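You operate a simulated robot arm through the tools that you are given. There is no shell and no other tool. Be economical: measure what you need, move in short steps, check, and stop when the job is done.

The job below is to be done with a simulated robot arm. You get a single attempt, and the scene is never put back.

## Task
Vent the tank to nought, drain it and put the coupler back in its holder.
Fine: open the white wheel first; shut the black wheel once the glass is empty; open the cover only at nought and leave it open.

Only the result counts: the job must be done as asked and must still hold three seconds after the hand-in. Knocking over, shifting, dropping, spilling or breaking anything else fails it. Lids that push on must go on centred and level and be pressed home; caps that screw on are set level and turned clockwise until they are tight.

## Robot
A 6-joint arm with a two-finger parallel gripper, fixed in place. Base frame: the origin is at the foot of the arm, x ahead of it, y to its left, z up; the work surface is at about z = 0.8. Readings come in m, degrees, newtons and seconds.
With the tool pointing down near the work surface it reaches from about 0.26 to 0.68 m from the base axis. Its first joint turns from -66.0 to 66.0 degrees. Payload 2.9 kg.
Tool frame: the origin (TCP) lies between the finger pads and is the grasp point; the fingertips stand 0.03 m ahead of it; z points along the fingers, y is the line along which they close. The gripper opens to 0.11 m. The fingers are 0.02 m wide and 0.01 m thick; the gripper's body (0.048 by 0.112 m) begins 0.055 m behind the TCP.
Orientation is that of the tool frame in the base frame, as a unit quaternion [x, y, z, w]. With the fingers straight down and closing along the base's y, the tool's x points along the base's -x, its y along +y and its z along -z.

## Interface
- The arm moves only by the tool send_rows. Its argument "increments" is text: rows parted by semicolons, each of 6 numbers parted by spaces: the shift along the base's x, y, z in units of 300 mm (1.0 is 300 mm), then the turn, a rotation vector about the base's x, y, z in units of 60 degrees (1.0 is 60 degrees). In form: x y z rx ry rz; .... A call has 1 to 10 rows; each row is the pose to reach, as a shift and turn from the pose commanded when the call began. "claw" is the closure, from 0 (fully open) to 1 (shut), set as the call begins (left out, the last holds). A call with a number of a shift or a turn outside -1 to 1 is refused whole. Each row takes 0.2 s and may step no farther than 0.05 m and 8.6 degrees from the row before; otherwise, or with a gripper value out of range, the whole call is refused. A pose out of reach is approached as far as the arm can. The call stops where the force on the tool passes 40 N (or 10 N more than at its start, if that is more) or the arm is blocked; 0.2 s more then pass. The fingers move at their own pace (about 0.108 m/s each) and stop on an object; they squeeze with about 25 N. The grip force told is the motor's: it shows also when the fingers shut on nothing. Time passes only in rows, and 0.2 s behind the last, so rows that repeat a pose let the fingers close. It gives the time, the measured TCP pose, the force on the tool (base axes), the opening and the grip force at its end, in the units of the frame above (readings bear some noise), with the torque about the TCP (base axes, N m) and any sound that the robot's microphone picked up.
- Cameras (640 x 400 px; columns grow to the right, rows downward): "scene" is fixed at [0.0748, 0.4307, 1.3835]; the picture's right is [-0.78, -0.62, 0.00], its down [-0.36, 0.45, -0.82] and it looks along [0.51, -0.64, -0.57] (base axes); focal length 295 px, centre (320, 200). "wrist" rides on the gripper at [0.072, 0.017, -0.103] in the tool frame; the picture's right is [-0.23, 0.97, 0.00], its down [-0.76, -0.18, -0.62] and it looks along [-0.61, -0.14, 0.78] (tool axes); focal length 222 px, centre (320, 200). There is no depth. A picture from a camera that has moved, and an enlarged one, comes with that camera's place and axes in the base frame and with its lens.
- grab_frame(camera): a new picture of that camera. The clock stands still meanwhile.
- inspect(camera, box): a new picture of the part [left, top, right, bottom] of that camera's present view, enlarged. The clock stands still meanwhile.
- hand_in(): hands the job in; it is judged then, once.

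Go step by step. Nothing tells you positions but the pictures and the camera data: compare them with the known pose of the tool, close in by small moves and look again before you grip or let go. The budget is 120 turns and 64 pictures, counting those below and the enlarged ones. Unless the task says otherwise, let go and move clear before handing in, and close with one line.

The tools are called by a JSON object that holds its "name" and its "arguments". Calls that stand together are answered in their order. send_rows: Moves the arm, as the interface text tells. Its arguments: {"type":"object","properties":{"increments":{"type":"string"},"claw":{"type":"number"}},"required":["increments"]} The other tools are called the same way: grab_frame (camera) takes a picture; inspect (camera, box) takes an enlarged picture of a part of a camera's view; hand_in () hands the job in.

At the start:

```text
time_s: 0.0
ee_pos: [0.3357, -0.331, 1.2041]
ee_rot: [0.0, 1.0, 0.001, 0.0]
ft_force: [0.7, 0.5, -0.3]
moment: [-0.04, 0.02, -0.01]
width: 0.11
finger_force: 0.1
```

scene: 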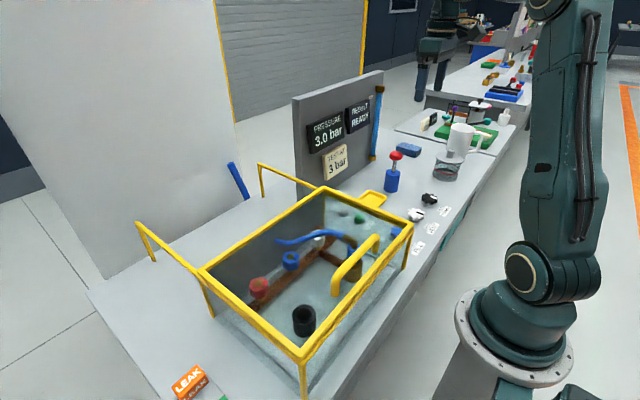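
wrist: 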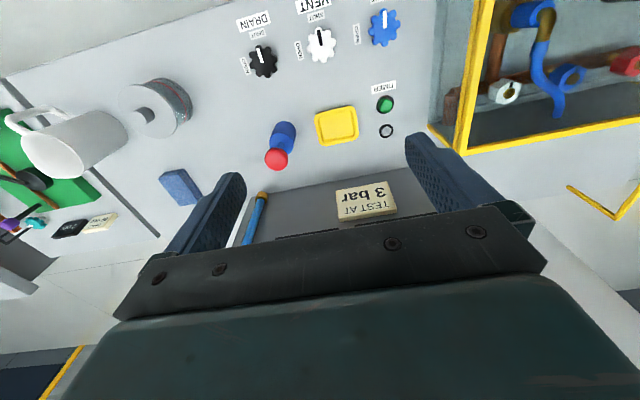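

I see a tank with a yellow-framed cover, a panel with pressure reading 3.0 bar, and black, white and blue wheels. I'll enlarge the relevant parts first.

{"name": "inspect", "arguments": {"camera": "scene", "box": [280, 60, 520, 260]}}

{"name": "inspect", "arguments": {"camera": "scene", "box": [130, 140, 430, 400]}}

{"name": "inspect", "arguments": {"camera": "wrist", "box": [220, 0, 460, 150]}}

```text
2.00 times, centred on (400, 160) of scene
camera zoom: at [0.0748, 0.4307, 1.3835], right [-0.78, -0.62, 0.0], down [-0.36, 0.45, -0.82], along [0.51, -0.64, -0.57], focal length 591 px, centre (160, 280)
```

zoom: 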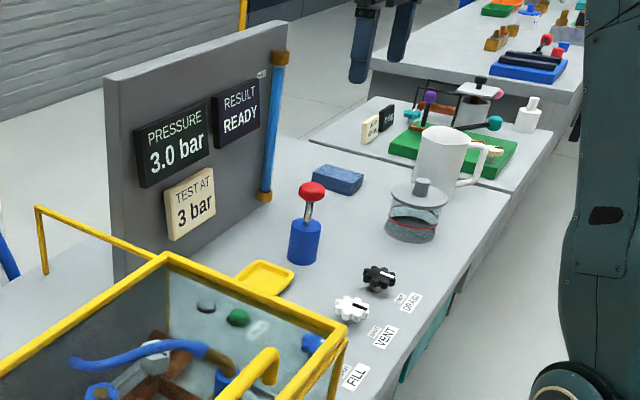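

```text
1.54 times, centred on (280, 270) of scene
camera zoom: at [0.0748, 0.4307, 1.3835], right [-0.78, -0.62, 0.0], down [-0.36, 0.45, -0.82], along [0.51, -0.64, -0.57], focal length 454 px, centre (382, 92)
```

zoom: 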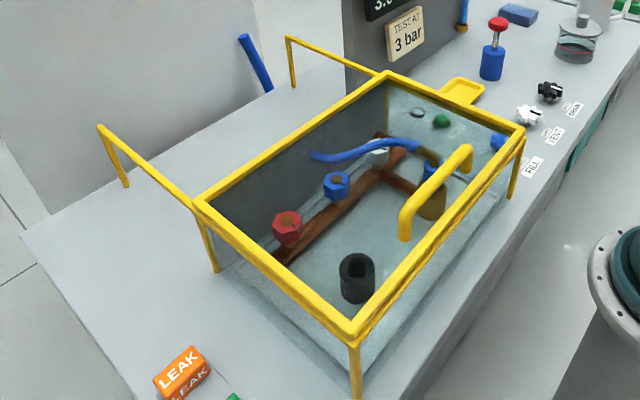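

```text
2.67 times, centred on (340, 75) of wrist
camera zoom: at [0.2643, -0.3129, 1.3077], right [0.23, 0.97, 0.0], down [0.76, -0.18, 0.62], along [0.61, -0.14, -0.78], focal length 592 px, centre (267, 533)
```

zoom: 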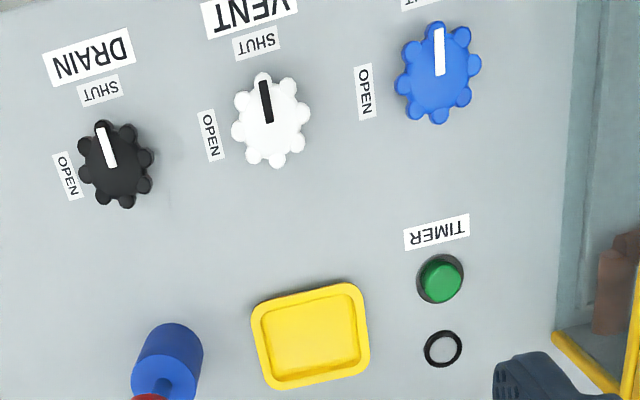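

The wheels sit in a row near x≈0.296: black y≈-0.427, white y≈-0.317, blue y≈-0.207. All pointers are at SHUT. I'll go above the white wheel and look.

{"name": "send_rows", "arguments": {"increments": "-0.03 0.01 -0.15 0 0 0; -0.06 0.02 -0.3 0 0 0; -0.09 0.03 -0.45 0 0 0; -0.12 0.04 -0.6 0 0 0; -0.132 0.047 -0.747 0 0 0", "claw": 0}}

{"name": "grab_frame", "arguments": {"camera": "wrist"}}

{"name": "grab_frame", "arguments": {"camera": "scene"}}

```text
time_s: 1.2
ee_pos: [0.2962, -0.3183, 0.9801]
ee_rot: [-0.001, 1.0, 0.0, 0.0]
ft_force: [0.0, -0.3, 0.0]
moment: [-0.02, 0.0, 0.0]
width: 0.1098
finger_force: 0.0
```

```text
58 pictures are left
camera wrist: at [0.2233, -0.2991, 1.084], right [0.23, 0.97, 0.0], down [0.76, -0.18, 0.62], along [0.61, -0.14, -0.78], focal length 222 px, centre (320, 200)
```

wrist: 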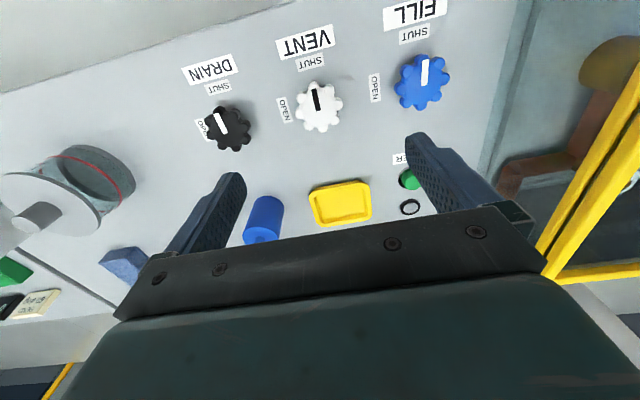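

```text
57 pictures are left
```

scene: 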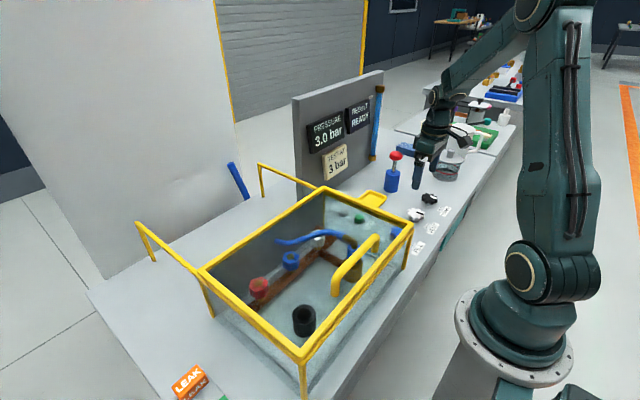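

Both views agree: white wheel at about (0.297, -0.317), top near z≈0.825. I'll descend around it with open fingers.

{"name": "send_rows", "arguments": {"increments": "0.0 0.004 -0.15 0 0 0; 0.003 0.004 -0.3 0 0 0; 0.003 0.004 -0.4 0 0 0; 0.003 0.004 -0.45 0 0 0"}}

{"name": "grab_frame", "arguments": {"camera": "wrist"}}

```text
time_s: 2.2
ee_pos: [0.2973, -0.3164, 0.8436]
ee_rot: [0.0, 1.0, 0.001, 0.0]
ft_force: [0.2, 0.7, 0.4]
moment: [0.01, 0.0, -0.02]
width: 0.1098
finger_force: 0.1
```

```text
56 pictures are left
camera wrist: at [0.2256, -0.2975, 0.9476], right [0.23, 0.97, 0.0], down [0.76, -0.18, 0.62], along [0.61, -0.14, -0.78], focal length 222 px, centre (320, 200)
```

wrist: 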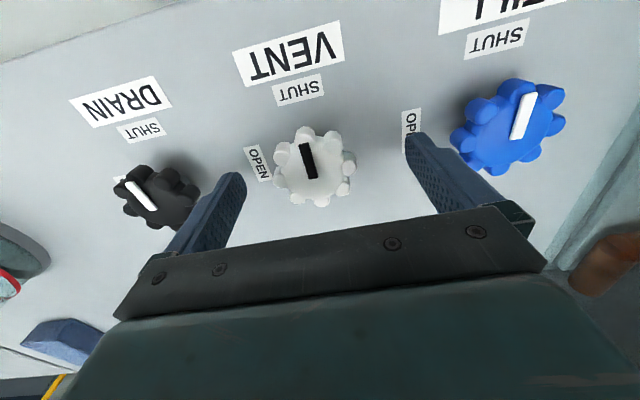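

Wheel is centred between the fingers. Lower slightly and close.

{"name": "send_rows", "arguments": {"increments": "-0.004 0 -0.015 0 0 0; -0.004 0 -0.02 0 0 0"}}

{"name": "send_rows", "arguments": {"increments": "0 0 0 0 0 0; 0 0 0 0 0 0; 0 0 0 0 0 0", "claw": 1}}

{"name": "inspect", "arguments": {"camera": "wrist", "box": [200, 60, 440, 210]}}

```text
time_s: 2.8
ee_pos: [0.2965, -0.3169, 0.838]
ee_rot: [0.0, 1.0, -0.001, -0.001]
ft_force: [-0.2, 0.0, 0.4]
moment: [-0.03, 0.01, 0.0]
width: 0.1101
finger_force: 0.1
```

```text
time_s: 3.6
ee_pos: [0.2965, -0.3201, 0.8391]
ee_rot: [0.002, 1.0, -0.003, 0.001]
ft_force: [-0.2, -27.5, -12.9]
moment: [0.02, -0.24, 0.05]
width: 0.0499
finger_force: 44.7
```

```text
2.67 times, centred on (320, 135) of wrist
camera zoom: at [0.2243, -0.2998, 0.9421], right [0.23, 0.97, -0.01], down [0.76, -0.18, 0.63], along [0.61, -0.15, -0.78], focal length 592 px, centre (320, 373)
```

zoom: 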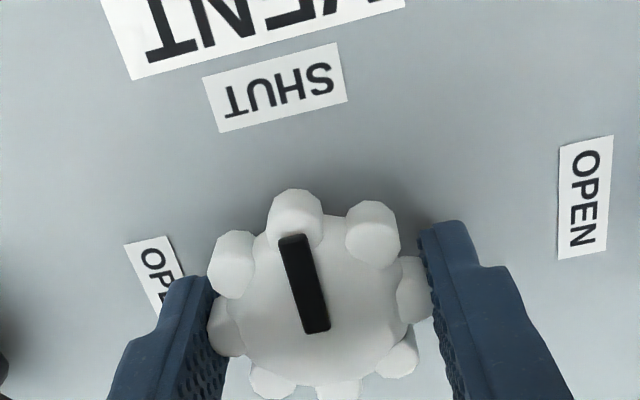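

The grip is on, with a 3 mm sideways offset. I'll relieve that, then turn +z toward OPEN.

{"name": "send_rows", "arguments": {"increments": "0 -0.012 0.002 0 0 0; 0 -0.012 0.002 0 0 0"}}

{"name": "send_rows", "arguments": {"increments": "0 0 0 0 0 0.13; 0 0 0 0 0 0.26; 0 0 0 0 0 0.39; 0 0 0 0 0 0.52; 0 0 0 0 0 0.65; 0 0 0 0 0 0.75"}}

{"name": "inspect", "arguments": {"camera": "wrist", "box": [200, 60, 440, 210]}}

```text
time_s: 4.2
ee_pos: [0.2968, -0.3201, 0.8391]
ee_rot: [-0.001, 1.0, 0.001, 0.0]
ft_force: [-0.8, -11.5, -14.4]
moment: [-0.81, -0.79, 0.01]
width: 0.0497
finger_force: 45.2
```

```text
time_s: 5.6
ee_pos: [0.295, -0.3185, 0.8399]
ee_rot: [-0.385, 0.923, 0.002, -0.001]
ft_force: [-0.7, 6.2, -4.5]
moment: [-0.7, 0.79, -0.01]
width: 0.05
finger_force: 45.3
```

```text
2.67 times, centred on (320, 135) of wrist
camera zoom: at [0.2337, -0.3569, 0.9426], right [-0.53, 0.85, 0.0], down [0.66, 0.41, 0.62], along [0.53, 0.33, -0.78], focal length 592 px, centre (320, 373)
```

zoom: 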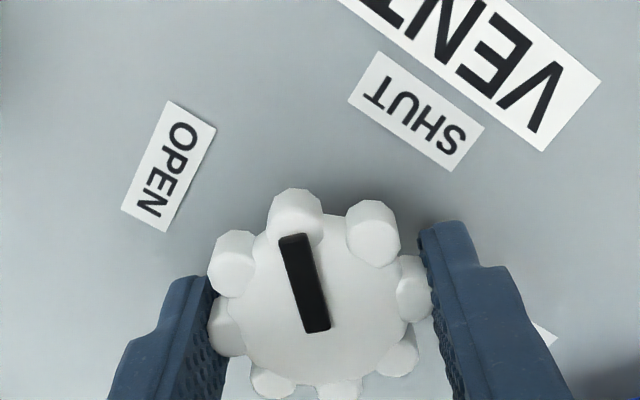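

Turning works. Another 45°.

{"name": "send_rows", "arguments": {"increments": "0 0 0 0 0 0.13; 0 0 0 0 0 0.26; 0 0 0 0 0 0.39; 0 0 0 0 0 0.52; 0 0 0 0 0 0.65; 0 0 0 0 0 0.75"}}

{"name": "inspect", "arguments": {"camera": "wrist", "box": [200, 60, 440, 210]}}

{"name": "inspect", "arguments": {"camera": "scene", "box": [280, 60, 520, 260]}}

```text
time_s: 7.0
ee_pos: [0.2959, -0.3184, 0.8385]
ee_rot: [0.708, -0.706, -0.002, 0.001]
ft_force: [-13.0, 16.0, 0.5]
moment: [-0.47, -0.55, -0.36]
width: 0.0499
finger_force: 45.0
```

```text
2.67 times, centred on (320, 135) of wrist
camera zoom: at [0.2794, -0.3895, 0.9425], right [-0.97, 0.23, 0.0], down [0.18, 0.76, 0.62], along [0.14, 0.61, -0.78], focal length 592 px, centre (320, 373)
```

zoom: 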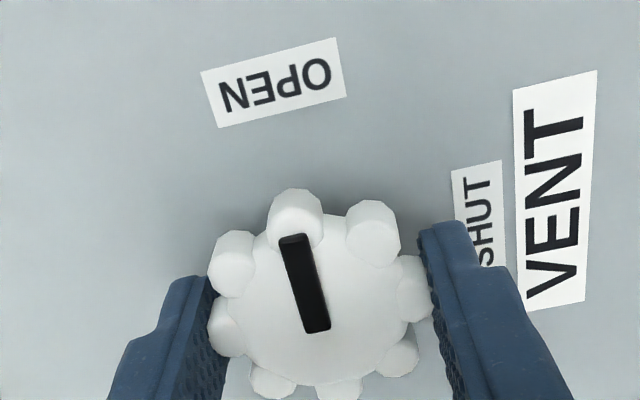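

```text
2.00 times, centred on (400, 160) of scene
camera zoom: at [0.0745, 0.4311, 1.3834], right [-0.78, -0.62, 0.0], down [-0.36, 0.45, -0.82], along [0.51, -0.64, -0.57], focal length 591 px, centre (160, 280)
```

zoom: 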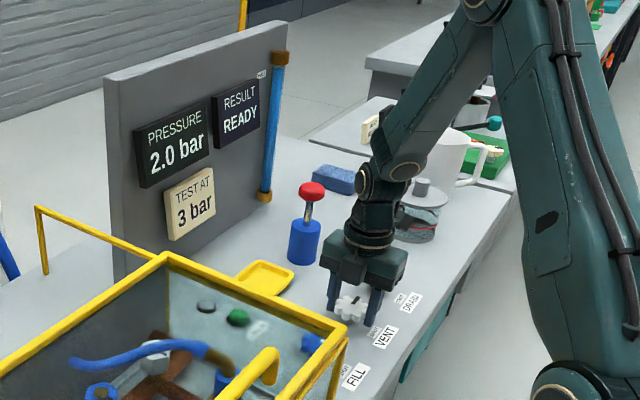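

Pressure is falling (2.0 bar) and white is fully at OPEN. Release, rise and rotate back while moving over the black wheel.

{"name": "send_rows", "arguments": {"increments": "0 0 0 0 0 0; 0 0 0 0 0 0; 0 0 0 0 0 0; 0 0 0.1 0 0 0; 0 0 0.22 0 0 0; 0 0 0.3 0 0 0", "claw": 0}}

{"name": "send_rows", "arguments": {"increments": "0 -0.06 0 0 0 -0.13; 0 -0.12 0 0 0 -0.26; 0 -0.18 0 0 0 -0.39; 0 -0.24 0 0 0 -0.52; 0 -0.3 0 0 0 -0.65; 0 -0.363 0 0 0 -0.75"}}

{"name": "send_rows", "arguments": {"increments": "0 0 0 0 0 -0.13; 0 0 0 0 0 -0.26; 0 0 0 0 0 -0.39; 0 0 0 0 0 -0.52; 0 0 0 0 0 -0.65; 0 0 0 0 0 -0.75"}}

{"name": "grab_frame", "arguments": {"camera": "wrist"}}

{"name": "inspect", "arguments": {"camera": "scene", "box": [280, 60, 520, 260]}}

```text
time_s: 8.4
ee_pos: [0.2973, -0.3197, 0.9289]
ee_rot: [0.708, -0.706, 0.0, 0.001]
ft_force: [0.2, -0.5, -0.1]
moment: [0.05, 0.02, -0.02]
width: 0.11
finger_force: 0.1
```

```text
time_s: 9.8
ee_pos: [0.2963, -0.4293, 0.9286]
ee_rot: [-0.381, 0.924, -0.001, -0.001]
ft_force: [-0.7, 0.2, -0.1]
moment: [0.0, -0.01, 0.02]
width: 0.1099
finger_force: 0.1
```

```text
time_s: 11.2
ee_pos: [0.2968, -0.4282, 0.9284]
ee_rot: [0.002, 1.0, 0.0, 0.0]
ft_force: [0.7, 0.3, -0.4]
moment: [0.01, -0.01, 0.0]
width: 0.1099
finger_force: 0.0
```

```text
51 pictures are left
camera wrist: at [0.2248, -0.4098, 1.0326], right [0.23, 0.97, 0.0], down [0.76, -0.18, 0.62], along [0.61, -0.14, -0.78], focal length 222 px, centre (320, 200)
```

wrist: 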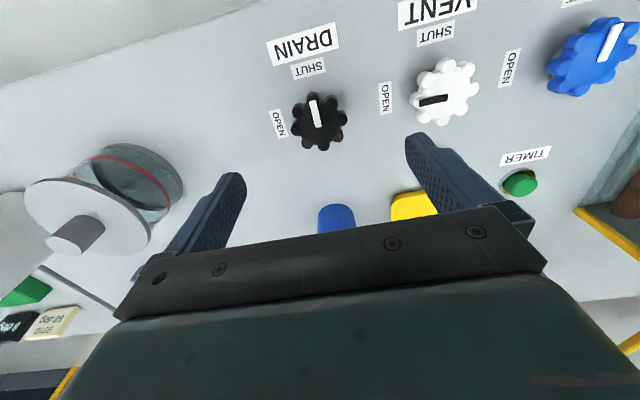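

```text
2.00 times, centred on (400, 160) of scene
camera zoom: at [0.0748, 0.4307, 1.3835], right [-0.78, -0.62, 0.0], down [-0.36, 0.45, -0.82], along [0.51, -0.64, -0.57], focal length 591 px, centre (160, 280)
```

zoom: 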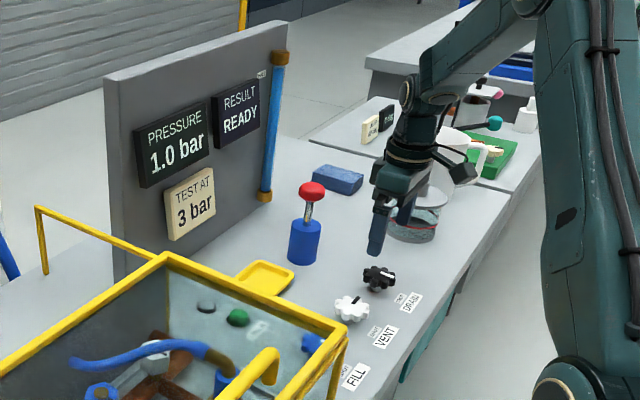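

White pointer is at OPEN; pressure 1.0 bar. The black wheel is centred at (0.297,-0.427); I'll descend and grip it, then wait for nought before turning.

{"name": "send_rows", "arguments": {"increments": "0 0.0 -0.1 0 0 0; 0 0.0 -0.2 0 0 0; 0 0.0 -0.27 0 0 0; 0 0.0 -0.302 0 0 0"}}

{"name": "send_rows", "arguments": {"increments": "0 0 0 0 0 0; 0 0 0 0 0 0; 0 0 0 0 0 0", "claw": 1}}

{"name": "send_rows", "arguments": {"increments": "0 0 0 0 0 0; 0 0 0 0 0 0; 0 0 0 0 0 0; 0 0 0 0 0 0; 0 0 0 0 0 0; 0 0 0 0 0 0; 0 0 0 0 0 0; 0 0 0 0 0 0"}}

{"name": "inspect", "arguments": {"camera": "scene", "box": [280, 60, 520, 260]}}

{"name": "grab_frame", "arguments": {"camera": "wrist"}}

```text
time_s: 12.2
ee_pos: [0.2972, -0.4281, 0.8386]
ee_rot: [0.0, 1.0, 0.0, 0.0]
ft_force: [0.4, 0.1, 0.0]
moment: [0.01, 0.02, 0.0]
width: 0.11
finger_force: 0.1
```

```text
time_s: 13.0
ee_pos: [0.2969, -0.4294, 0.8397]
ee_rot: [0.0, 1.0, -0.001, 0.0]
ft_force: [0.4, -8.4, -5.2]
moment: [-0.08, -0.03, 0.01]
width: 0.05
finger_force: 45.0
```

```text
time_s: 14.8
ee_pos: [0.2964, -0.4288, 0.8388]
ee_rot: [0.0, 1.0, 0.0, 0.0]
ft_force: [2.3, -16.9, -10.2]
moment: [0.15, -0.35, 0.06]
width: 0.0497
finger_force: 44.8
```

```text
2.00 times, centred on (400, 160) of scene
camera zoom: at [0.0749, 0.4302, 1.3837], right [-0.78, -0.62, 0.0], down [-0.36, 0.45, -0.82], along [0.51, -0.64, -0.57], focal length 591 px, centre (160, 280)
```

zoom: 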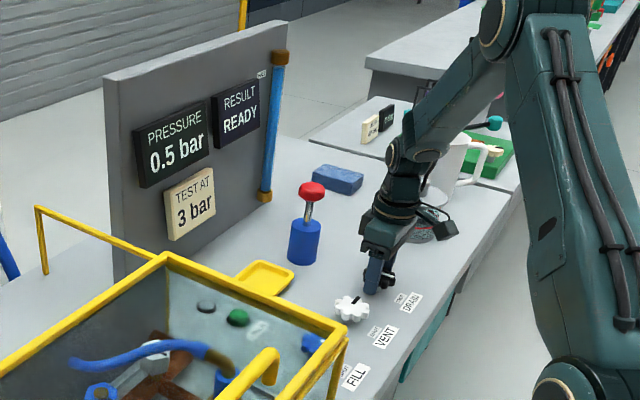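

```text
48 pictures are left
camera wrist: at [0.2247, -0.4107, 0.9425], right [0.23, 0.97, 0.0], down [0.76, -0.18, 0.62], along [0.61, -0.14, -0.78], focal length 222 px, centre (320, 200)
```

wrist: 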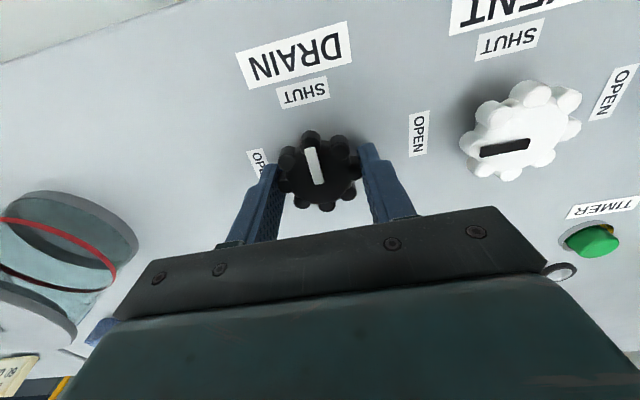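

Pressure 0.5 bar and decaying exponentially; I'll wait.

{"name": "send_rows", "arguments": {"increments": "0 0 0 0 0 0; 0 0 0 0 0 0; 0 0 0 0 0 0; 0 0 0 0 0 0; 0 0 0 0 0 0; 0 0 0 0 0 0; 0 0 0 0 0 0; 0 0 0 0 0 0; 0 0 0 0 0 0; 0 0 0 0 0 0"}}

{"name": "send_rows", "arguments": {"increments": "0 0 0 0 0 0; 0 0 0 0 0 0; 0 0 0 0 0 0; 0 0 0 0 0 0; 0 0 0 0 0 0; 0 0 0 0 0 0; 0 0 0 0 0 0; 0 0 0 0 0 0; 0 0 0 0 0 0; 0 0 0 0 0 0"}}

{"name": "send_rows", "arguments": {"increments": "0 0 0 0 0 0; 0 0 0 0 0 0; 0 0 0 0 0 0; 0 0 0 0 0 0; 0 0 0 0 0 0; 0 0 0 0 0 0; 0 0 0 0 0 0; 0 0 0 0 0 0; 0 0 0 0 0 0; 0 0 0 0 0 0"}}

{"name": "send_rows", "arguments": {"increments": "0 0 0 0 0 0; 0 0 0 0 0 0; 0 0 0 0 0 0; 0 0 0 0 0 0; 0 0 0 0 0 0; 0 0 0 0 0 0; 0 0 0 0 0 0; 0 0 0 0 0 0; 0 0 0 0 0 0; 0 0 0 0 0 0"}}

{"name": "send_rows", "arguments": {"increments": "0 0 0 0 0 0; 0 0 0 0 0 0; 0 0 0 0 0 0; 0 0 0 0 0 0; 0 0 0 0 0 0; 0 0 0 0 0 0; 0 0 0 0 0 0; 0 0 0 0 0 0; 0 0 0 0 0 0; 0 0 0 0 0 0"}}

{"name": "inspect", "arguments": {"camera": "scene", "box": [280, 60, 520, 260]}}

```text
time_s: 17.0
ee_pos: [0.2969, -0.43, 0.8394]
ee_rot: [0.0, 1.0, 0.0, 0.0]
ft_force: [0.8, -20.7, -7.2]
moment: [0.16, 0.19, 0.0]
width: 0.0498
finger_force: 45.1
```

```text
time_s: 19.2
ee_pos: [0.2957, -0.4297, 0.8381]
ee_rot: [0.0, 1.0, 0.0, 0.0]
ft_force: [0.0, -22.0, -5.3]
moment: [0.2, 0.01, 0.04]
width: 0.0498
finger_force: 44.8
```

```text
time_s: 21.4
ee_pos: [0.2962, -0.4303, 0.8382]
ee_rot: [0.001, 1.0, 0.0, 0.0]
ft_force: [0.5, -23.1, -3.7]
moment: [0.21, 0.05, 0.02]
width: 0.0496
finger_force: 44.5
```

```text
time_s: 23.6
ee_pos: [0.2955, -0.4289, 0.8392]
ee_rot: [0.0, 1.0, -0.001, 0.0]
ft_force: [-1.0, -22.3, -3.1]
moment: [0.18, 0.0, 0.06]
width: 0.0499
finger_force: 45.5
```

```text
time_s: 25.8
ee_pos: [0.2958, -0.4306, 0.8395]
ee_rot: [0.001, 1.0, -0.001, 0.0]
ft_force: [-1.8, -22.7, -3.4]
moment: [0.21, 0.02, 0.01]
width: 0.0496
finger_force: 45.4
```

```text
2.00 times, centred on (400, 160) of scene
camera zoom: at [0.0748, 0.4302, 1.3837], right [-0.78, -0.62, 0.0], down [-0.36, 0.45, -0.82], along [0.51, -0.64, -0.57], focal length 591 px, centre (160, 280)
```

zoom: 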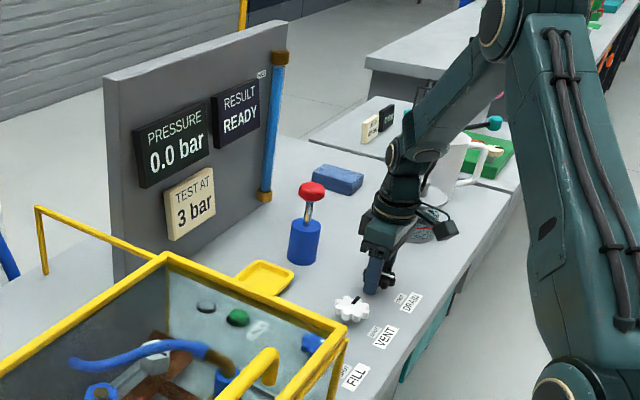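

Pressure is 0.0 bar. Open the drain (+90°).

{"name": "send_rows", "arguments": {"increments": "0 -0.006 0 0 0 0.13; 0 -0.006 0 0 0 0.26; 0 -0.006 0 0 0 0.39; 0 -0.006 0 0 0 0.52; 0 -0.006 0 0 0 0.65; 0 -0.006 0 0 0 0.75"}}

{"name": "send_rows", "arguments": {"increments": "0 0 0 0 0 0.13; 0 0 0 0 0 0.26; 0 0 0 0 0 0.39; 0 0 0 0 0 0.52; 0 0 0 0 0 0.65; 0 0 0 0 0 0.75"}}

{"name": "grab_frame", "arguments": {"camera": "wrist"}}

{"name": "inspect", "arguments": {"camera": "scene", "box": [280, 60, 520, 260]}}

```text
time_s: 27.2
ee_pos: [0.2955, -0.4283, 0.839]
ee_rot: [-0.384, 0.923, 0.003, 0.0]
ft_force: [-5.2, 16.3, 10.5]
moment: [-0.91, -0.11, -0.05]
width: 0.0498
finger_force: 45.1
```

```text
time_s: 28.6
ee_pos: [0.2952, -0.43, 0.8387]
ee_rot: [0.708, -0.706, -0.002, -0.001]
ft_force: [-5.1, 30.1, 15.4]
moment: [0.23, -0.58, -0.17]
width: 0.05
finger_force: 44.9
```

```text
46 pictures are left
camera wrist: at [0.2796, -0.4998, 0.942], right [-0.97, 0.22, 0.0], down [0.18, 0.76, 0.63], along [0.14, 0.61, -0.78], focal length 222 px, centre (320, 200)
```

wrist: 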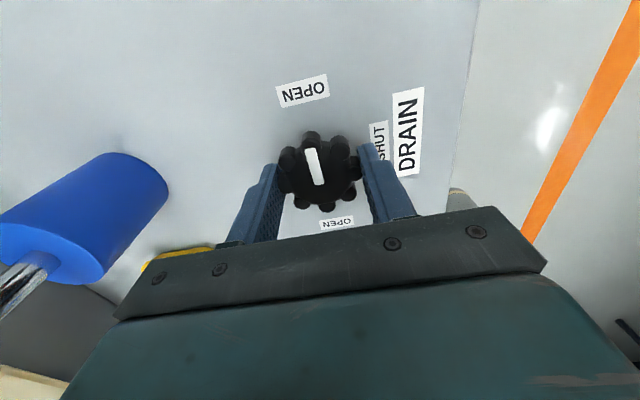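

```text
2.00 times, centred on (400, 160) of scene
camera zoom: at [0.0745, 0.4316, 1.3832], right [-0.78, -0.62, 0.0], down [-0.36, 0.45, -0.82], along [0.51, -0.64, -0.57], focal length 591 px, centre (160, 280)
```

zoom: 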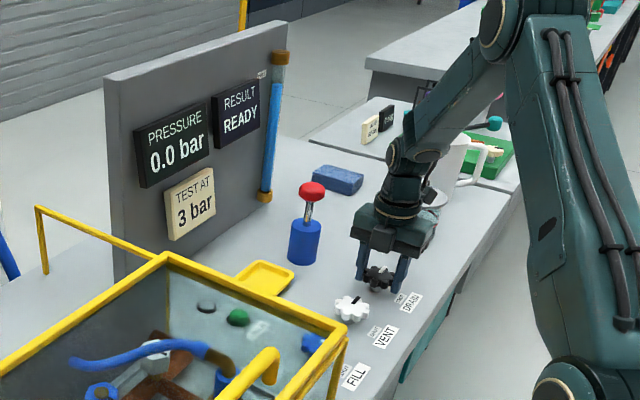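

The glass level has begun to drop. Keep hold of the wheel and wait.

{"name": "send_rows", "arguments": {"increments": "0 0.006 0 0 0 0; 0 0.006 0 0 0 0; 0 0.006 0 0 0 0; 0 0.006 0 0 0 0; 0 0.006 0 0 0 0; 0 0.006 0 0 0 0; 0 0.006 0 0 0 0; 0 0.006 0 0 0 0; 0 0.006 0 0 0 0; 0 0.006 0 0 0 0"}}

{"name": "send_rows", "arguments": {"increments": "0 0 0 0 0 0; 0 0 0 0 0 0; 0 0 0 0 0 0; 0 0 0 0 0 0; 0 0 0 0 0 0; 0 0 0 0 0 0; 0 0 0 0 0 0; 0 0 0 0 0 0; 0 0 0 0 0 0; 0 0 0 0 0 0"}}

{"name": "inspect", "arguments": {"camera": "scene", "box": [280, 60, 520, 260]}}

```text
time_s: 30.8
ee_pos: [0.2964, -0.4294, 0.8392]
ee_rot: [0.707, -0.707, -0.001, 0.0]
ft_force: [-9.3, 9.1, 3.7]
moment: [0.25, -0.05, -0.01]
width: 0.0498
finger_force: 45.0
```

```text
time_s: 33.0
ee_pos: [0.2959, -0.4292, 0.8371]
ee_rot: [-0.707, 0.707, 0.0, 0.0]
ft_force: [-14.8, 7.1, 2.7]
moment: [-0.08, -0.22, -0.03]
width: 0.0498
finger_force: 44.5
```

```text
2.00 times, centred on (400, 160) of scene
camera zoom: at [0.0744, 0.4309, 1.3834], right [-0.78, -0.62, 0.0], down [-0.36, 0.45, -0.82], along [0.51, -0.64, -0.57], focal length 591 px, centre (160, 280)
```

zoom: 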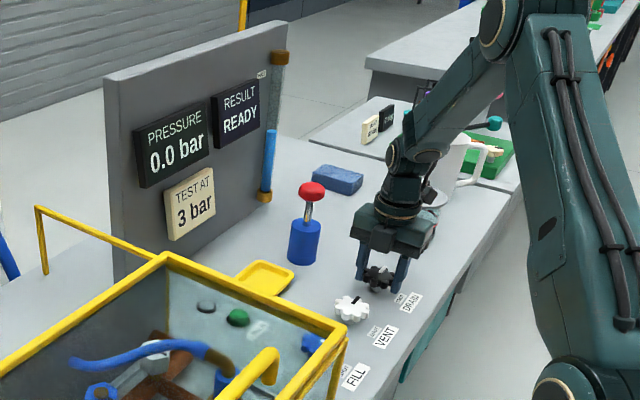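

About half drained; wait ~6.6 s more.

{"name": "send_rows", "arguments": {"increments": "0 0 0 0 0 0; 0 0 0 0 0 0; 0 0 0 0 0 0; 0 0 0 0 0 0; 0 0 0 0 0 0; 0 0 0 0 0 0; 0 0 0 0 0 0; 0 0 0 0 0 0; 0 0 0 0 0 0; 0 0 0 0 0 0"}}

{"name": "send_rows", "arguments": {"increments": "0 0 0 0 0 0; 0 0 0 0 0 0; 0 0 0 0 0 0; 0 0 0 0 0 0; 0 0 0 0 0 0; 0 0 0 0 0 0; 0 0 0 0 0 0; 0 0 0 0 0 0; 0 0 0 0 0 0; 0 0 0 0 0 0"}}

{"name": "send_rows", "arguments": {"increments": "0 0 0 0 0 0; 0 0 0 0 0 0; 0 0 0 0 0 0; 0 0 0 0 0 0; 0 0 0 0 0 0; 0 0 0 0 0 0; 0 0 0 0 0 0; 0 0 0 0 0 0; 0 0 0 0 0 0; 0 0 0 0 0 0"}}

{"name": "inspect", "arguments": {"camera": "scene", "box": [340, 70, 420, 170]}}

```text
time_s: 35.2
ee_pos: [0.2953, -0.4286, 0.8387]
ee_rot: [-0.707, 0.708, 0.0, 0.001]
ft_force: [-17.7, 6.0, 1.8]
moment: [0.01, -0.21, -0.01]
width: 0.0498
finger_force: 45.1
```

```text
time_s: 37.4
ee_pos: [0.2942, -0.4294, 0.8389]
ee_rot: [-0.707, 0.707, 0.0, 0.0]
ft_force: [-19.7, 4.4, 0.2]
moment: [0.04, -0.16, 0.0]
width: 0.05
finger_force: 45.2
```

```text
time_s: 39.6
ee_pos: [0.2947, -0.4292, 0.8389]
ee_rot: [0.707, -0.707, 0.0, 0.0]
ft_force: [-20.1, 4.6, -0.1]
moment: [-0.02, -0.2, -0.04]
width: 0.0497
finger_force: 44.3
```

```text
4.00 times, centred on (380, 120) of scene
camera zoom: at [0.0743, 0.4308, 1.3835], right [-0.78, -0.62, 0.0], down [-0.36, 0.45, -0.82], along [0.51, -0.64, -0.57], focal length 1181 px, centre (80, 520)
```

zoom: 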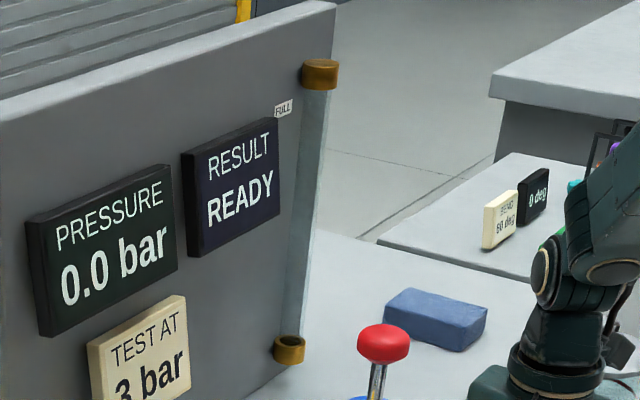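

The glass looks empty. One more short wait for safety, then shut the black wheel (-90°).

{"name": "send_rows", "arguments": {"increments": "-0.005 0 0 0 0 0; -0.005 0 0 0 0 0; -0.005 0 0 0 0 0; -0.005 0 0 0 0 0; -0.005 0 0 0 0 0; -0.005 0 0 0 0 0; -0.005 0 0 0 0 0; -0.005 0 0 0 0 0"}}

{"name": "send_rows", "arguments": {"increments": "0 0 0 0 0 -0.13; 0 0 0 0 0 -0.26; 0 0 0 0 0 -0.39; 0 0 0 0 0 -0.52; 0 0 0 0 0 -0.65; 0 0 0 0 0 -0.75"}}

{"name": "send_rows", "arguments": {"increments": "0 0 0 0 0 -0.13; 0 0 0 0 0 -0.26; 0 0 0 0 0 -0.39; 0 0 0 0 0 -0.52; 0 0 0 0 0 -0.65; 0 0 0 0 0 -0.77; 0 0 0 0 0 -0.77"}}

{"name": "send_rows", "arguments": {"increments": "0 0 0 0 0 0; 0 0 0 0 0 0; 0 0 0 0 0 0; 0 0 0.1 0 0 0; 0 0 0.22 0 0 0; 0 0 0.34 0 0 0; 0 0 0.46 0 0 0", "claw": 0}}

{"name": "grab_frame", "arguments": {"camera": "wrist"}}

{"name": "inspect", "arguments": {"camera": "scene", "box": [340, 70, 420, 170]}}

```text
time_s: 41.4
ee_pos: [0.2953, -0.4291, 0.8385]
ee_rot: [0.708, -0.706, -0.001, 0.0]
ft_force: [-1.5, 3.7, -12.8]
moment: [-0.37, -0.07, -0.03]
width: 0.0499
finger_force: 44.7
```

```text
time_s: 42.8
ee_pos: [0.2958, -0.4286, 0.8391]
ee_rot: [-0.383, 0.924, 0.0, 0.0]
ft_force: [13.0, 0.3, -16.7]
moment: [0.25, 0.42, 0.02]
width: 0.0496
finger_force: 45.1
```

```text
time_s: 44.4
ee_pos: [0.2948, -0.4296, 0.8392]
ee_rot: [0.012, 1.0, -0.001, 0.001]
ft_force: [18.5, -11.9, -21.1]
moment: [0.25, -0.31, 0.32]
width: 0.05
finger_force: 45.2
```

```text
time_s: 46.0
ee_pos: [0.2951, -0.4298, 0.977]
ee_rot: [0.011, 1.0, 0.0, 0.0]
ft_force: [0.4, 0.9, -0.5]
moment: [0.0, 0.01, 0.0]
width: 0.11
finger_force: 0.0
```

```text
42 pictures are left
camera wrist: at [0.2238, -0.4091, 1.0813], right [0.25, 0.97, 0.0], down [0.76, -0.19, 0.62], along [0.6, -0.15, -0.78], focal length 222 px, centre (320, 200)
```

wrist: 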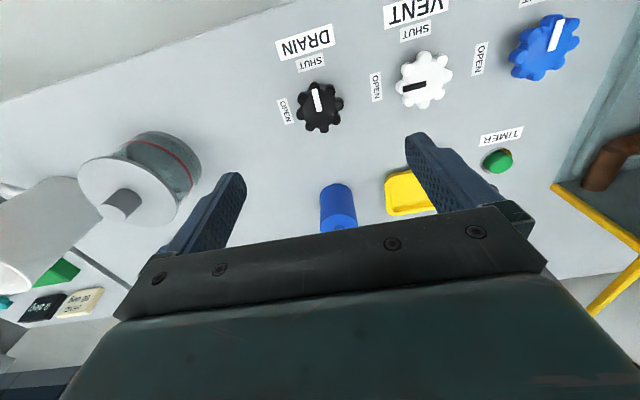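

```text
4.00 times, centred on (380, 120) of scene
camera zoom: at [0.0748, 0.4307, 1.3835], right [-0.78, -0.62, 0.0], down [-0.36, 0.45, -0.82], along [0.51, -0.64, -0.57], focal length 1181 px, centre (80, 520)
```

zoom: 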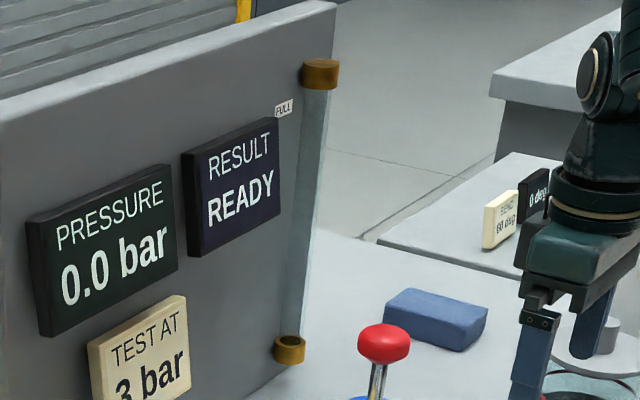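

Everything shows as asked: 0.0 bar, glass empty, black SHUT, white OPEN. Now rise and move over the tank to look at cover, handle and coupler.

{"name": "send_rows", "arguments": {"increments": "0 0 0.16 0 0 0.02; 0 0 0.32 0 0 0.02; 0 0 0.48 0 0 0.02; 0 0 0.64 0 0 0.02; 0 0.16 0.7 0 0 0.02; 0 0.32 0.75 0 0 0.02; 0 0.48 0.75 0 0 0.02; 0 0.64 0.75 0 0 0.02; 0 0.8 0.75 0 0 0.02; 0 0.96 0.75 0 0 0.02"}}

{"name": "send_rows", "arguments": {"increments": "0 0.16 0 0 0 0; 0 0.32 0 0 0 0; 0 0.48 0 0 0 0; 0 0.64 0 0 0 0; 0 0.7 0 0 0 0"}}

{"name": "grab_frame", "arguments": {"camera": "wrist"}}

{"name": "grab_frame", "arguments": {"camera": "scene"}}

```text
refused: row 5 steps farther than a row can; nothing moved
```

```text
time_s: 47.2
ee_pos: [0.2937, -0.2192, 0.9775]
ee_rot: [0.011, 1.0, -0.001, 0.0]
ft_force: [-0.7, -1.0, 0.0]
moment: [-0.06, 0.01, 0.0]
width: 0.1097
finger_force: 0.0
```

```text
40 pictures are left
camera wrist: at [0.2224, -0.1987, 1.081], right [0.25, 0.97, 0.0], down [0.76, -0.19, 0.62], along [0.6, -0.15, -0.78], focal length 222 px, centre (320, 200)
```

wrist: 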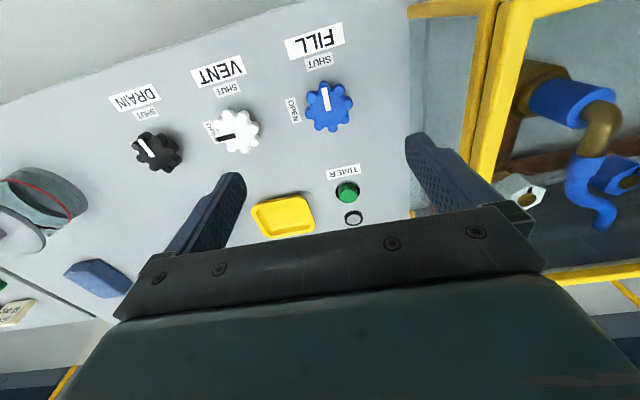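

```text
39 pictures are left
```

scene: 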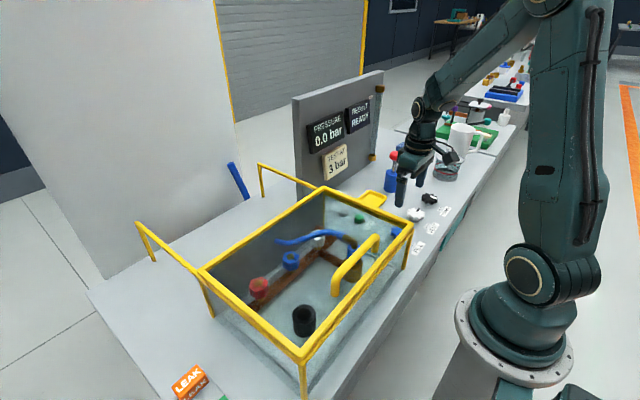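

No harm done, the arm simply went sideways. Now rise and move over the tank.

{"name": "send_rows", "arguments": {"increments": "0 0 0.16 0 0 0.02; 0 0 0.32 0 0 0.02; 0 0 0.48 0 0 0.02; 0 0 0.64 0 0 0.02; 0 0 0.75 0 0 0.02; 0 0.15 0.75 0 0 0.02; 0 0.3 0.75 0 0 0.02; 0 0.45 0.75 0 0 0.02; 0 0.6 0.75 0 0 0.02; 0 0.75 0.75 0 0 0.02"}}

{"name": "send_rows", "arguments": {"increments": "-0.05 0.1 0 0 0 0; -0.1 0.2 0 0 0 0"}}

{"name": "grab_frame", "arguments": {"camera": "wrist"}}

{"name": "inspect", "arguments": {"camera": "wrist", "box": [180, 0, 500, 200]}}

```text
time_s: 49.4
ee_pos: [0.2928, 0.0081, 1.2026]
ee_rot: [0.0, 1.0, 0.0, 0.0]
ft_force: [0.4, -0.1, -0.6]
moment: [-0.01, 0.02, 0.0]
width: 0.1098
finger_force: 0.1
```

```text
time_s: 50.0
ee_pos: [0.2649, 0.0671, 1.2012]
ee_rot: [0.0, 1.0, -0.001, 0.0]
ft_force: [0.1, -0.3, -0.1]
moment: [0.03, 0.0, -0.01]
width: 0.11
finger_force: 0.0
```

```text
38 pictures are left
camera wrist: at [0.1932, 0.0855, 1.305], right [0.23, 0.97, 0.0], down [0.76, -0.18, 0.62], along [0.61, -0.14, -0.78], focal length 222 px, centre (320, 200)
```

wrist: 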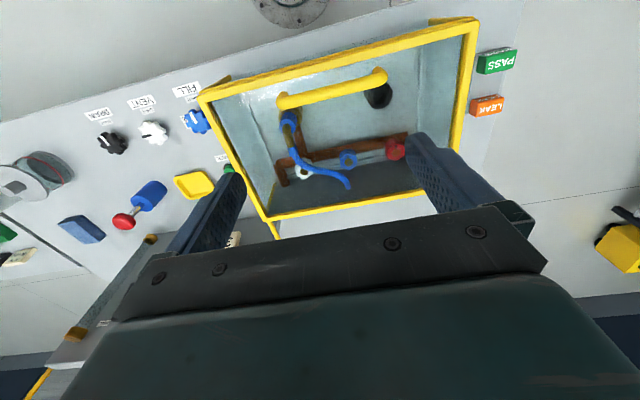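

```text
2.00 times, centred on (340, 100) of wrist
camera zoom: at [0.1932, 0.0855, 1.305], right [0.23, 0.97, 0.0], down [0.76, -0.18, 0.62], along [0.61, -0.14, -0.78], focal length 444 px, centre (280, 400)
```

zoom: 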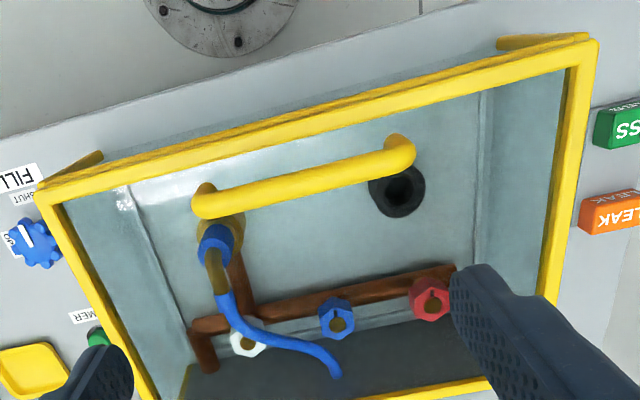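

Layout is clear: cover x≈0.24–0.505, hinged on the far side, handle bar along y at x≈0.26, y≈0.015–0.15, z≈0.975. Inside, the blue coupler (with hose) is on a brass stub and the black cup is its holder. I'll turn the gripper to close along x and come down over the handle.

{"name": "send_rows", "arguments": {"increments": "-0.003 0.01 -0.05 0 0 0.13; -0.006 0.02 -0.1 0 0 0.26; -0.01 0.03 -0.15 0 0 0.39; -0.012 0.04 -0.2 0 0 0.52; -0.015 0.045 -0.25 0 0 0.65; -0.015 0.045 -0.3 0 0 0.75"}}

{"name": "send_rows", "arguments": {"increments": "0 0 0 0 0 0.13; 0 0 0 0 0 0.26; 0 0 0 0 0 0.39; 0 0 0 0 0 0.52; 0 0 0 0 0 0.65; 0 0 0 0 0 0.75"}}

{"name": "grab_frame", "arguments": {"camera": "wrist"}}

{"name": "grab_frame", "arguments": {"camera": "scene"}}

```text
time_s: 51.4
ee_pos: [0.2604, 0.0805, 1.1126]
ee_rot: [-0.384, 0.923, 0.0, -0.001]
ft_force: [-0.4, 0.1, 0.1]
moment: [0.01, 0.02, 0.0]
width: 0.1099
finger_force: 0.2
```

```text
time_s: 52.8
ee_pos: [0.26, 0.0799, 1.1112]
ee_rot: [0.709, -0.706, 0.0, 0.001]
ft_force: [-1.2, 0.8, -0.6]
moment: [0.02, 0.02, 0.02]
width: 0.1096
finger_force: 0.1
```

```text
36 pictures are left
camera wrist: at [0.2444, 0.0092, 1.2157], right [-0.97, 0.22, 0.0], down [0.18, 0.76, 0.62], along [0.14, 0.61, -0.78], focal length 222 px, centre (320, 200)
```

wrist: 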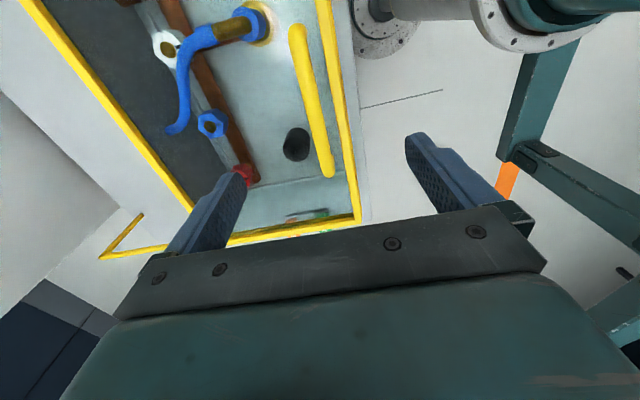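

```text
35 pictures are left
```

scene: 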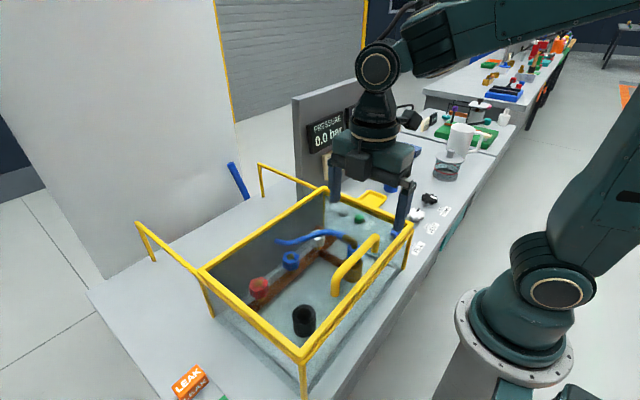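

Handle centre estimated at (0.266, 0.083). I'll descend with the fingers half closed so both fit between frame and bar.

{"name": "send_rows", "arguments": {"increments": "0.01 0.01 -0.1 0 0 0; 0.02 0.01 -0.2 0 0 0; 0.02 0.01 -0.28 0 0 0; 0.02 0.01 -0.34 0 0 0", "claw": 0.55}}

{"name": "grab_frame", "arguments": {"camera": "wrist"}}

{"name": "inspect", "arguments": {"camera": "scene", "box": [280, 150, 440, 310]}}

```text
time_s: 53.8
ee_pos: [0.264, 0.0821, 1.0103]
ee_rot: [0.708, -0.707, 0.0, 0.0]
ft_force: [0.9, 1.3, 0.2]
moment: [0.03, -0.01, -0.01]
width: 0.0496
finger_force: 0.0
```

```text
34 pictures are left
camera wrist: at [0.2489, 0.0115, 1.113], right [-0.97, 0.23, 0.0], down [0.18, 0.76, 0.62], along [0.14, 0.61, -0.78], focal length 222 px, centre (320, 200)
```

wrist: 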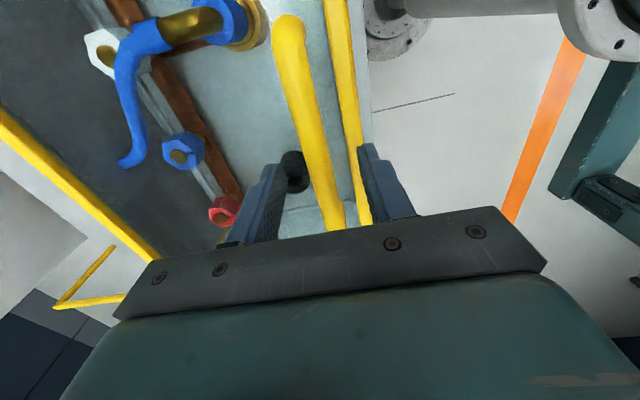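

```text
2.50 times, centred on (360, 230) of scene
camera zoom: at [0.0748, 0.4307, 1.3835], right [-0.78, -0.62, 0.0], down [-0.36, 0.45, -0.82], along [0.51, -0.64, -0.57], focal length 738 px, centre (220, 125)
```

zoom: 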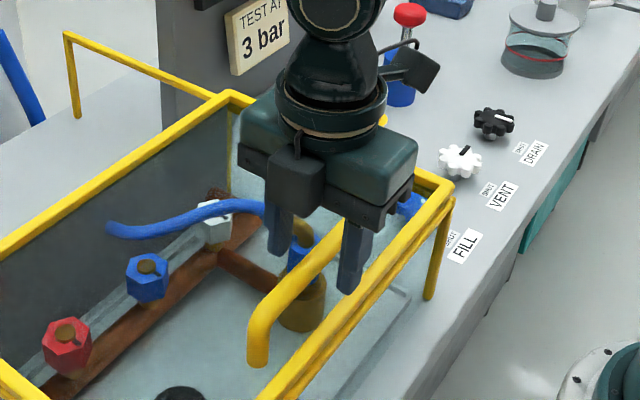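

Bar sits between the fingers at x≈0.266. Narrow the gap and go down slowly to z≈0.988.

{"name": "send_rows", "arguments": {"increments": "0.005 0 -0.0 0 0 0; 0.005 0 -0.03 0 0 0; 0.005 0 -0.055 0 0 0; 0.005 0 -0.075 0 0 0", "claw": 0.68}}

{"name": "send_rows", "arguments": {"increments": "0 0 0 0 0 0; 0 0 0 0 0 0; 0 0 0 0 0 0", "claw": 1}}

{"name": "inspect", "arguments": {"camera": "scene", "box": [280, 150, 440, 310]}}

{"name": "grab_frame", "arguments": {"camera": "wrist"}}

```text
time_s: 54.8
ee_pos: [0.268, 0.0826, 0.9865]
ee_rot: [0.708, -0.707, 0.001, 0.0]
ft_force: [-0.4, -0.3, -0.2]
moment: [0.04, 0.01, 0.03]
width: 0.0353
finger_force: 0.0
```

```text
time_s: 55.6
ee_pos: [0.2681, 0.0815, 0.9861]
ee_rot: [0.707, -0.707, -0.002, 0.001]
ft_force: [-1.5, -1.1, -5.5]
moment: [0.14, 0.01, -0.02]
width: 0.0154
finger_force: 44.8
```

```text
2.50 times, centred on (360, 230) of scene
camera zoom: at [0.0748, 0.4307, 1.3835], right [-0.78, -0.62, 0.0], down [-0.36, 0.45, -0.82], along [0.51, -0.64, -0.57], focal length 738 px, centre (220, 125)
```

zoom: 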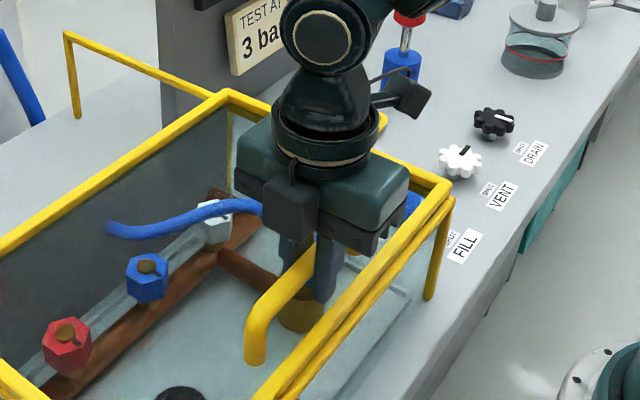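

```text
31 pictures are left
camera wrist: at [0.2513, 0.0116, 1.0903], right [-0.97, 0.23, 0.0], down [0.18, 0.76, 0.62], along [0.14, 0.61, -0.78], focal length 222 px, centre (320, 200)
```

wrist: 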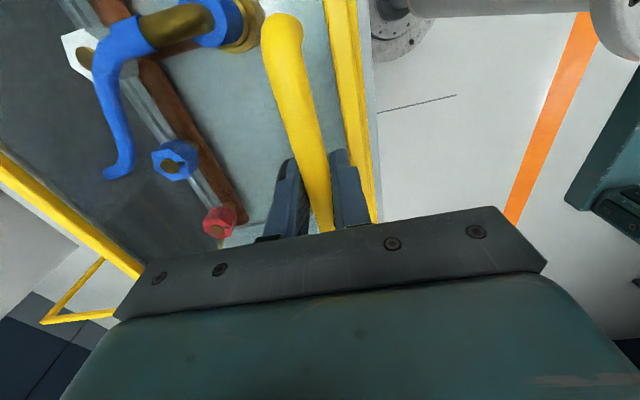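

Bar is firmly gripped (0.0154 m). Start swinging the cover about its far hinge in small arc steps, letting the bar turn in the fingers.

{"name": "send_rows", "arguments": {"increments": "0.003 0 0.034 0 0 0; 0.0133 0 0.067 0 0 0; 0.022 0 0.1 0 0 0; 0.0327 0 0.1323 0 0 0; 0.044 0 0.164 0 0 0; 0.0573 0 0.196 0 0 0"}}

{"name": "grab_frame", "arguments": {"camera": "scene"}}

```text
time_s: 57.0
ee_pos: [0.2846, 0.0823, 1.0476]
ee_rot: [-0.707, 0.707, -0.001, 0.0]
ft_force: [-0.6, -0.4, -0.2]
moment: [0.01, 0.02, -0.01]
width: 0.0001
finger_force: 37.2
```

```text
30 pictures are left
```

scene: 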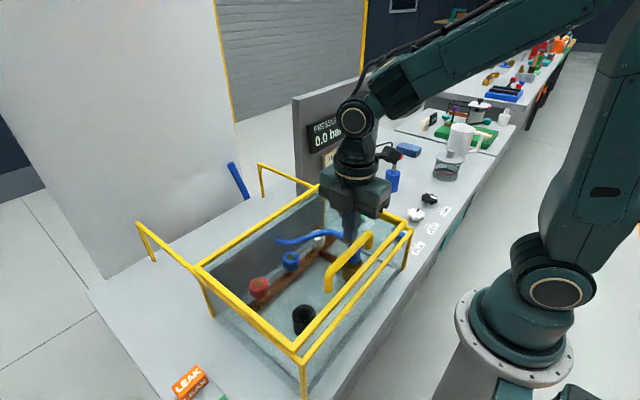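

The fingers slipped off but the cover has lifted a little and seems to stay. Let me look where the handle is now.

{"name": "send_rows", "arguments": {"increments": "0 0 0.05 0 0 0; 0 0 0.05 0 0 0", "claw": 0.68}}

{"name": "grab_frame", "arguments": {"camera": "wrist"}}

{"name": "inspect", "arguments": {"camera": "scene", "box": [190, 150, 430, 390]}}

```text
time_s: 57.6
ee_pos: [0.2829, 0.0814, 1.062]
ee_rot: [0.708, -0.707, 0.0, 0.0]
ft_force: [-0.3, -0.6, 0.0]
moment: [-0.01, -0.01, -0.02]
width: 0.0353
finger_force: 0.1
```

```text
29 pictures are left
camera wrist: at [0.2677, 0.0119, 1.1656], right [-0.97, 0.23, 0.0], down [0.18, 0.76, 0.62], along [0.14, 0.61, -0.78], focal length 222 px, centre (320, 200)
```

wrist: 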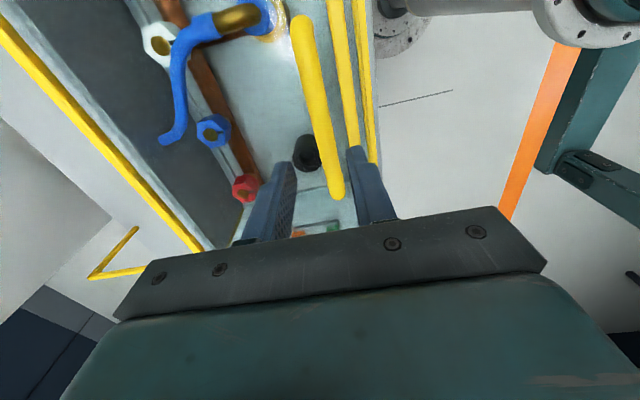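

```text
1.67 times, centred on (310, 270) of scene
camera zoom: at [0.0748, 0.4307, 1.3835], right [-0.78, -0.62, 0.0], down [-0.36, 0.45, -0.82], along [0.51, -0.64, -0.57], focal length 492 px, centre (337, 83)
```

zoom: 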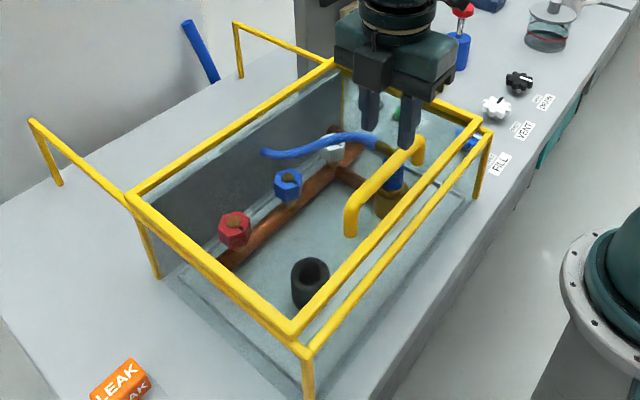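

The cover stays where left (stiff hinge), lifted about 6°. My grip had been only on the bar's top; the bar now is near (0.280, 0.08, 0.98). Re-grip deeper, at z≈0.985.

{"name": "send_rows", "arguments": {"increments": "-0.013 0 -0.06 0 0 0; -0.013 0 -0.12 0 0 0; -0.013 0 -0.18 0 0 0; -0.013 0 -0.22 0 0 0; -0.013 0 -0.257 0 0 0"}}

{"name": "send_rows", "arguments": {"increments": "0 0 0 0 0 0; 0 0 0 0 0 0; 0 0 0 0 0 0", "claw": 1}}

```text
time_s: 58.8
ee_pos: [0.281, 0.0831, 0.9839]
ee_rot: [-0.707, 0.707, 0.0, 0.0]
ft_force: [-0.3, -0.4, 0.0]
moment: [0.0, 0.05, 0.0]
width: 0.0351
finger_force: 0.1
```

```text
time_s: 59.6
ee_pos: [0.2813, 0.0824, 0.984]
ee_rot: [0.708, -0.706, 0.0, 0.001]
ft_force: [0.8, 1.3, -6.1]
moment: [0.07, 0.02, -0.02]
width: 0.0156
finger_force: 45.1
```

{"name": "inspect", "arguments": {"camera": "scene", "box": [310, 200, 410, 300]}}

```text
4.00 times, centred on (360, 250) of scene
camera zoom: at [0.0749, 0.4308, 1.3835], right [-0.78, -0.62, 0.0], down [-0.36, 0.45, -0.82], along [0.51, -0.64, -0.57], focal length 1181 px, centre (160, 0)
```

zoom: 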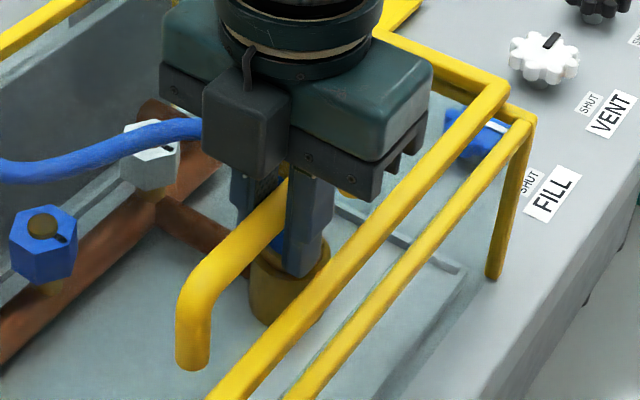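

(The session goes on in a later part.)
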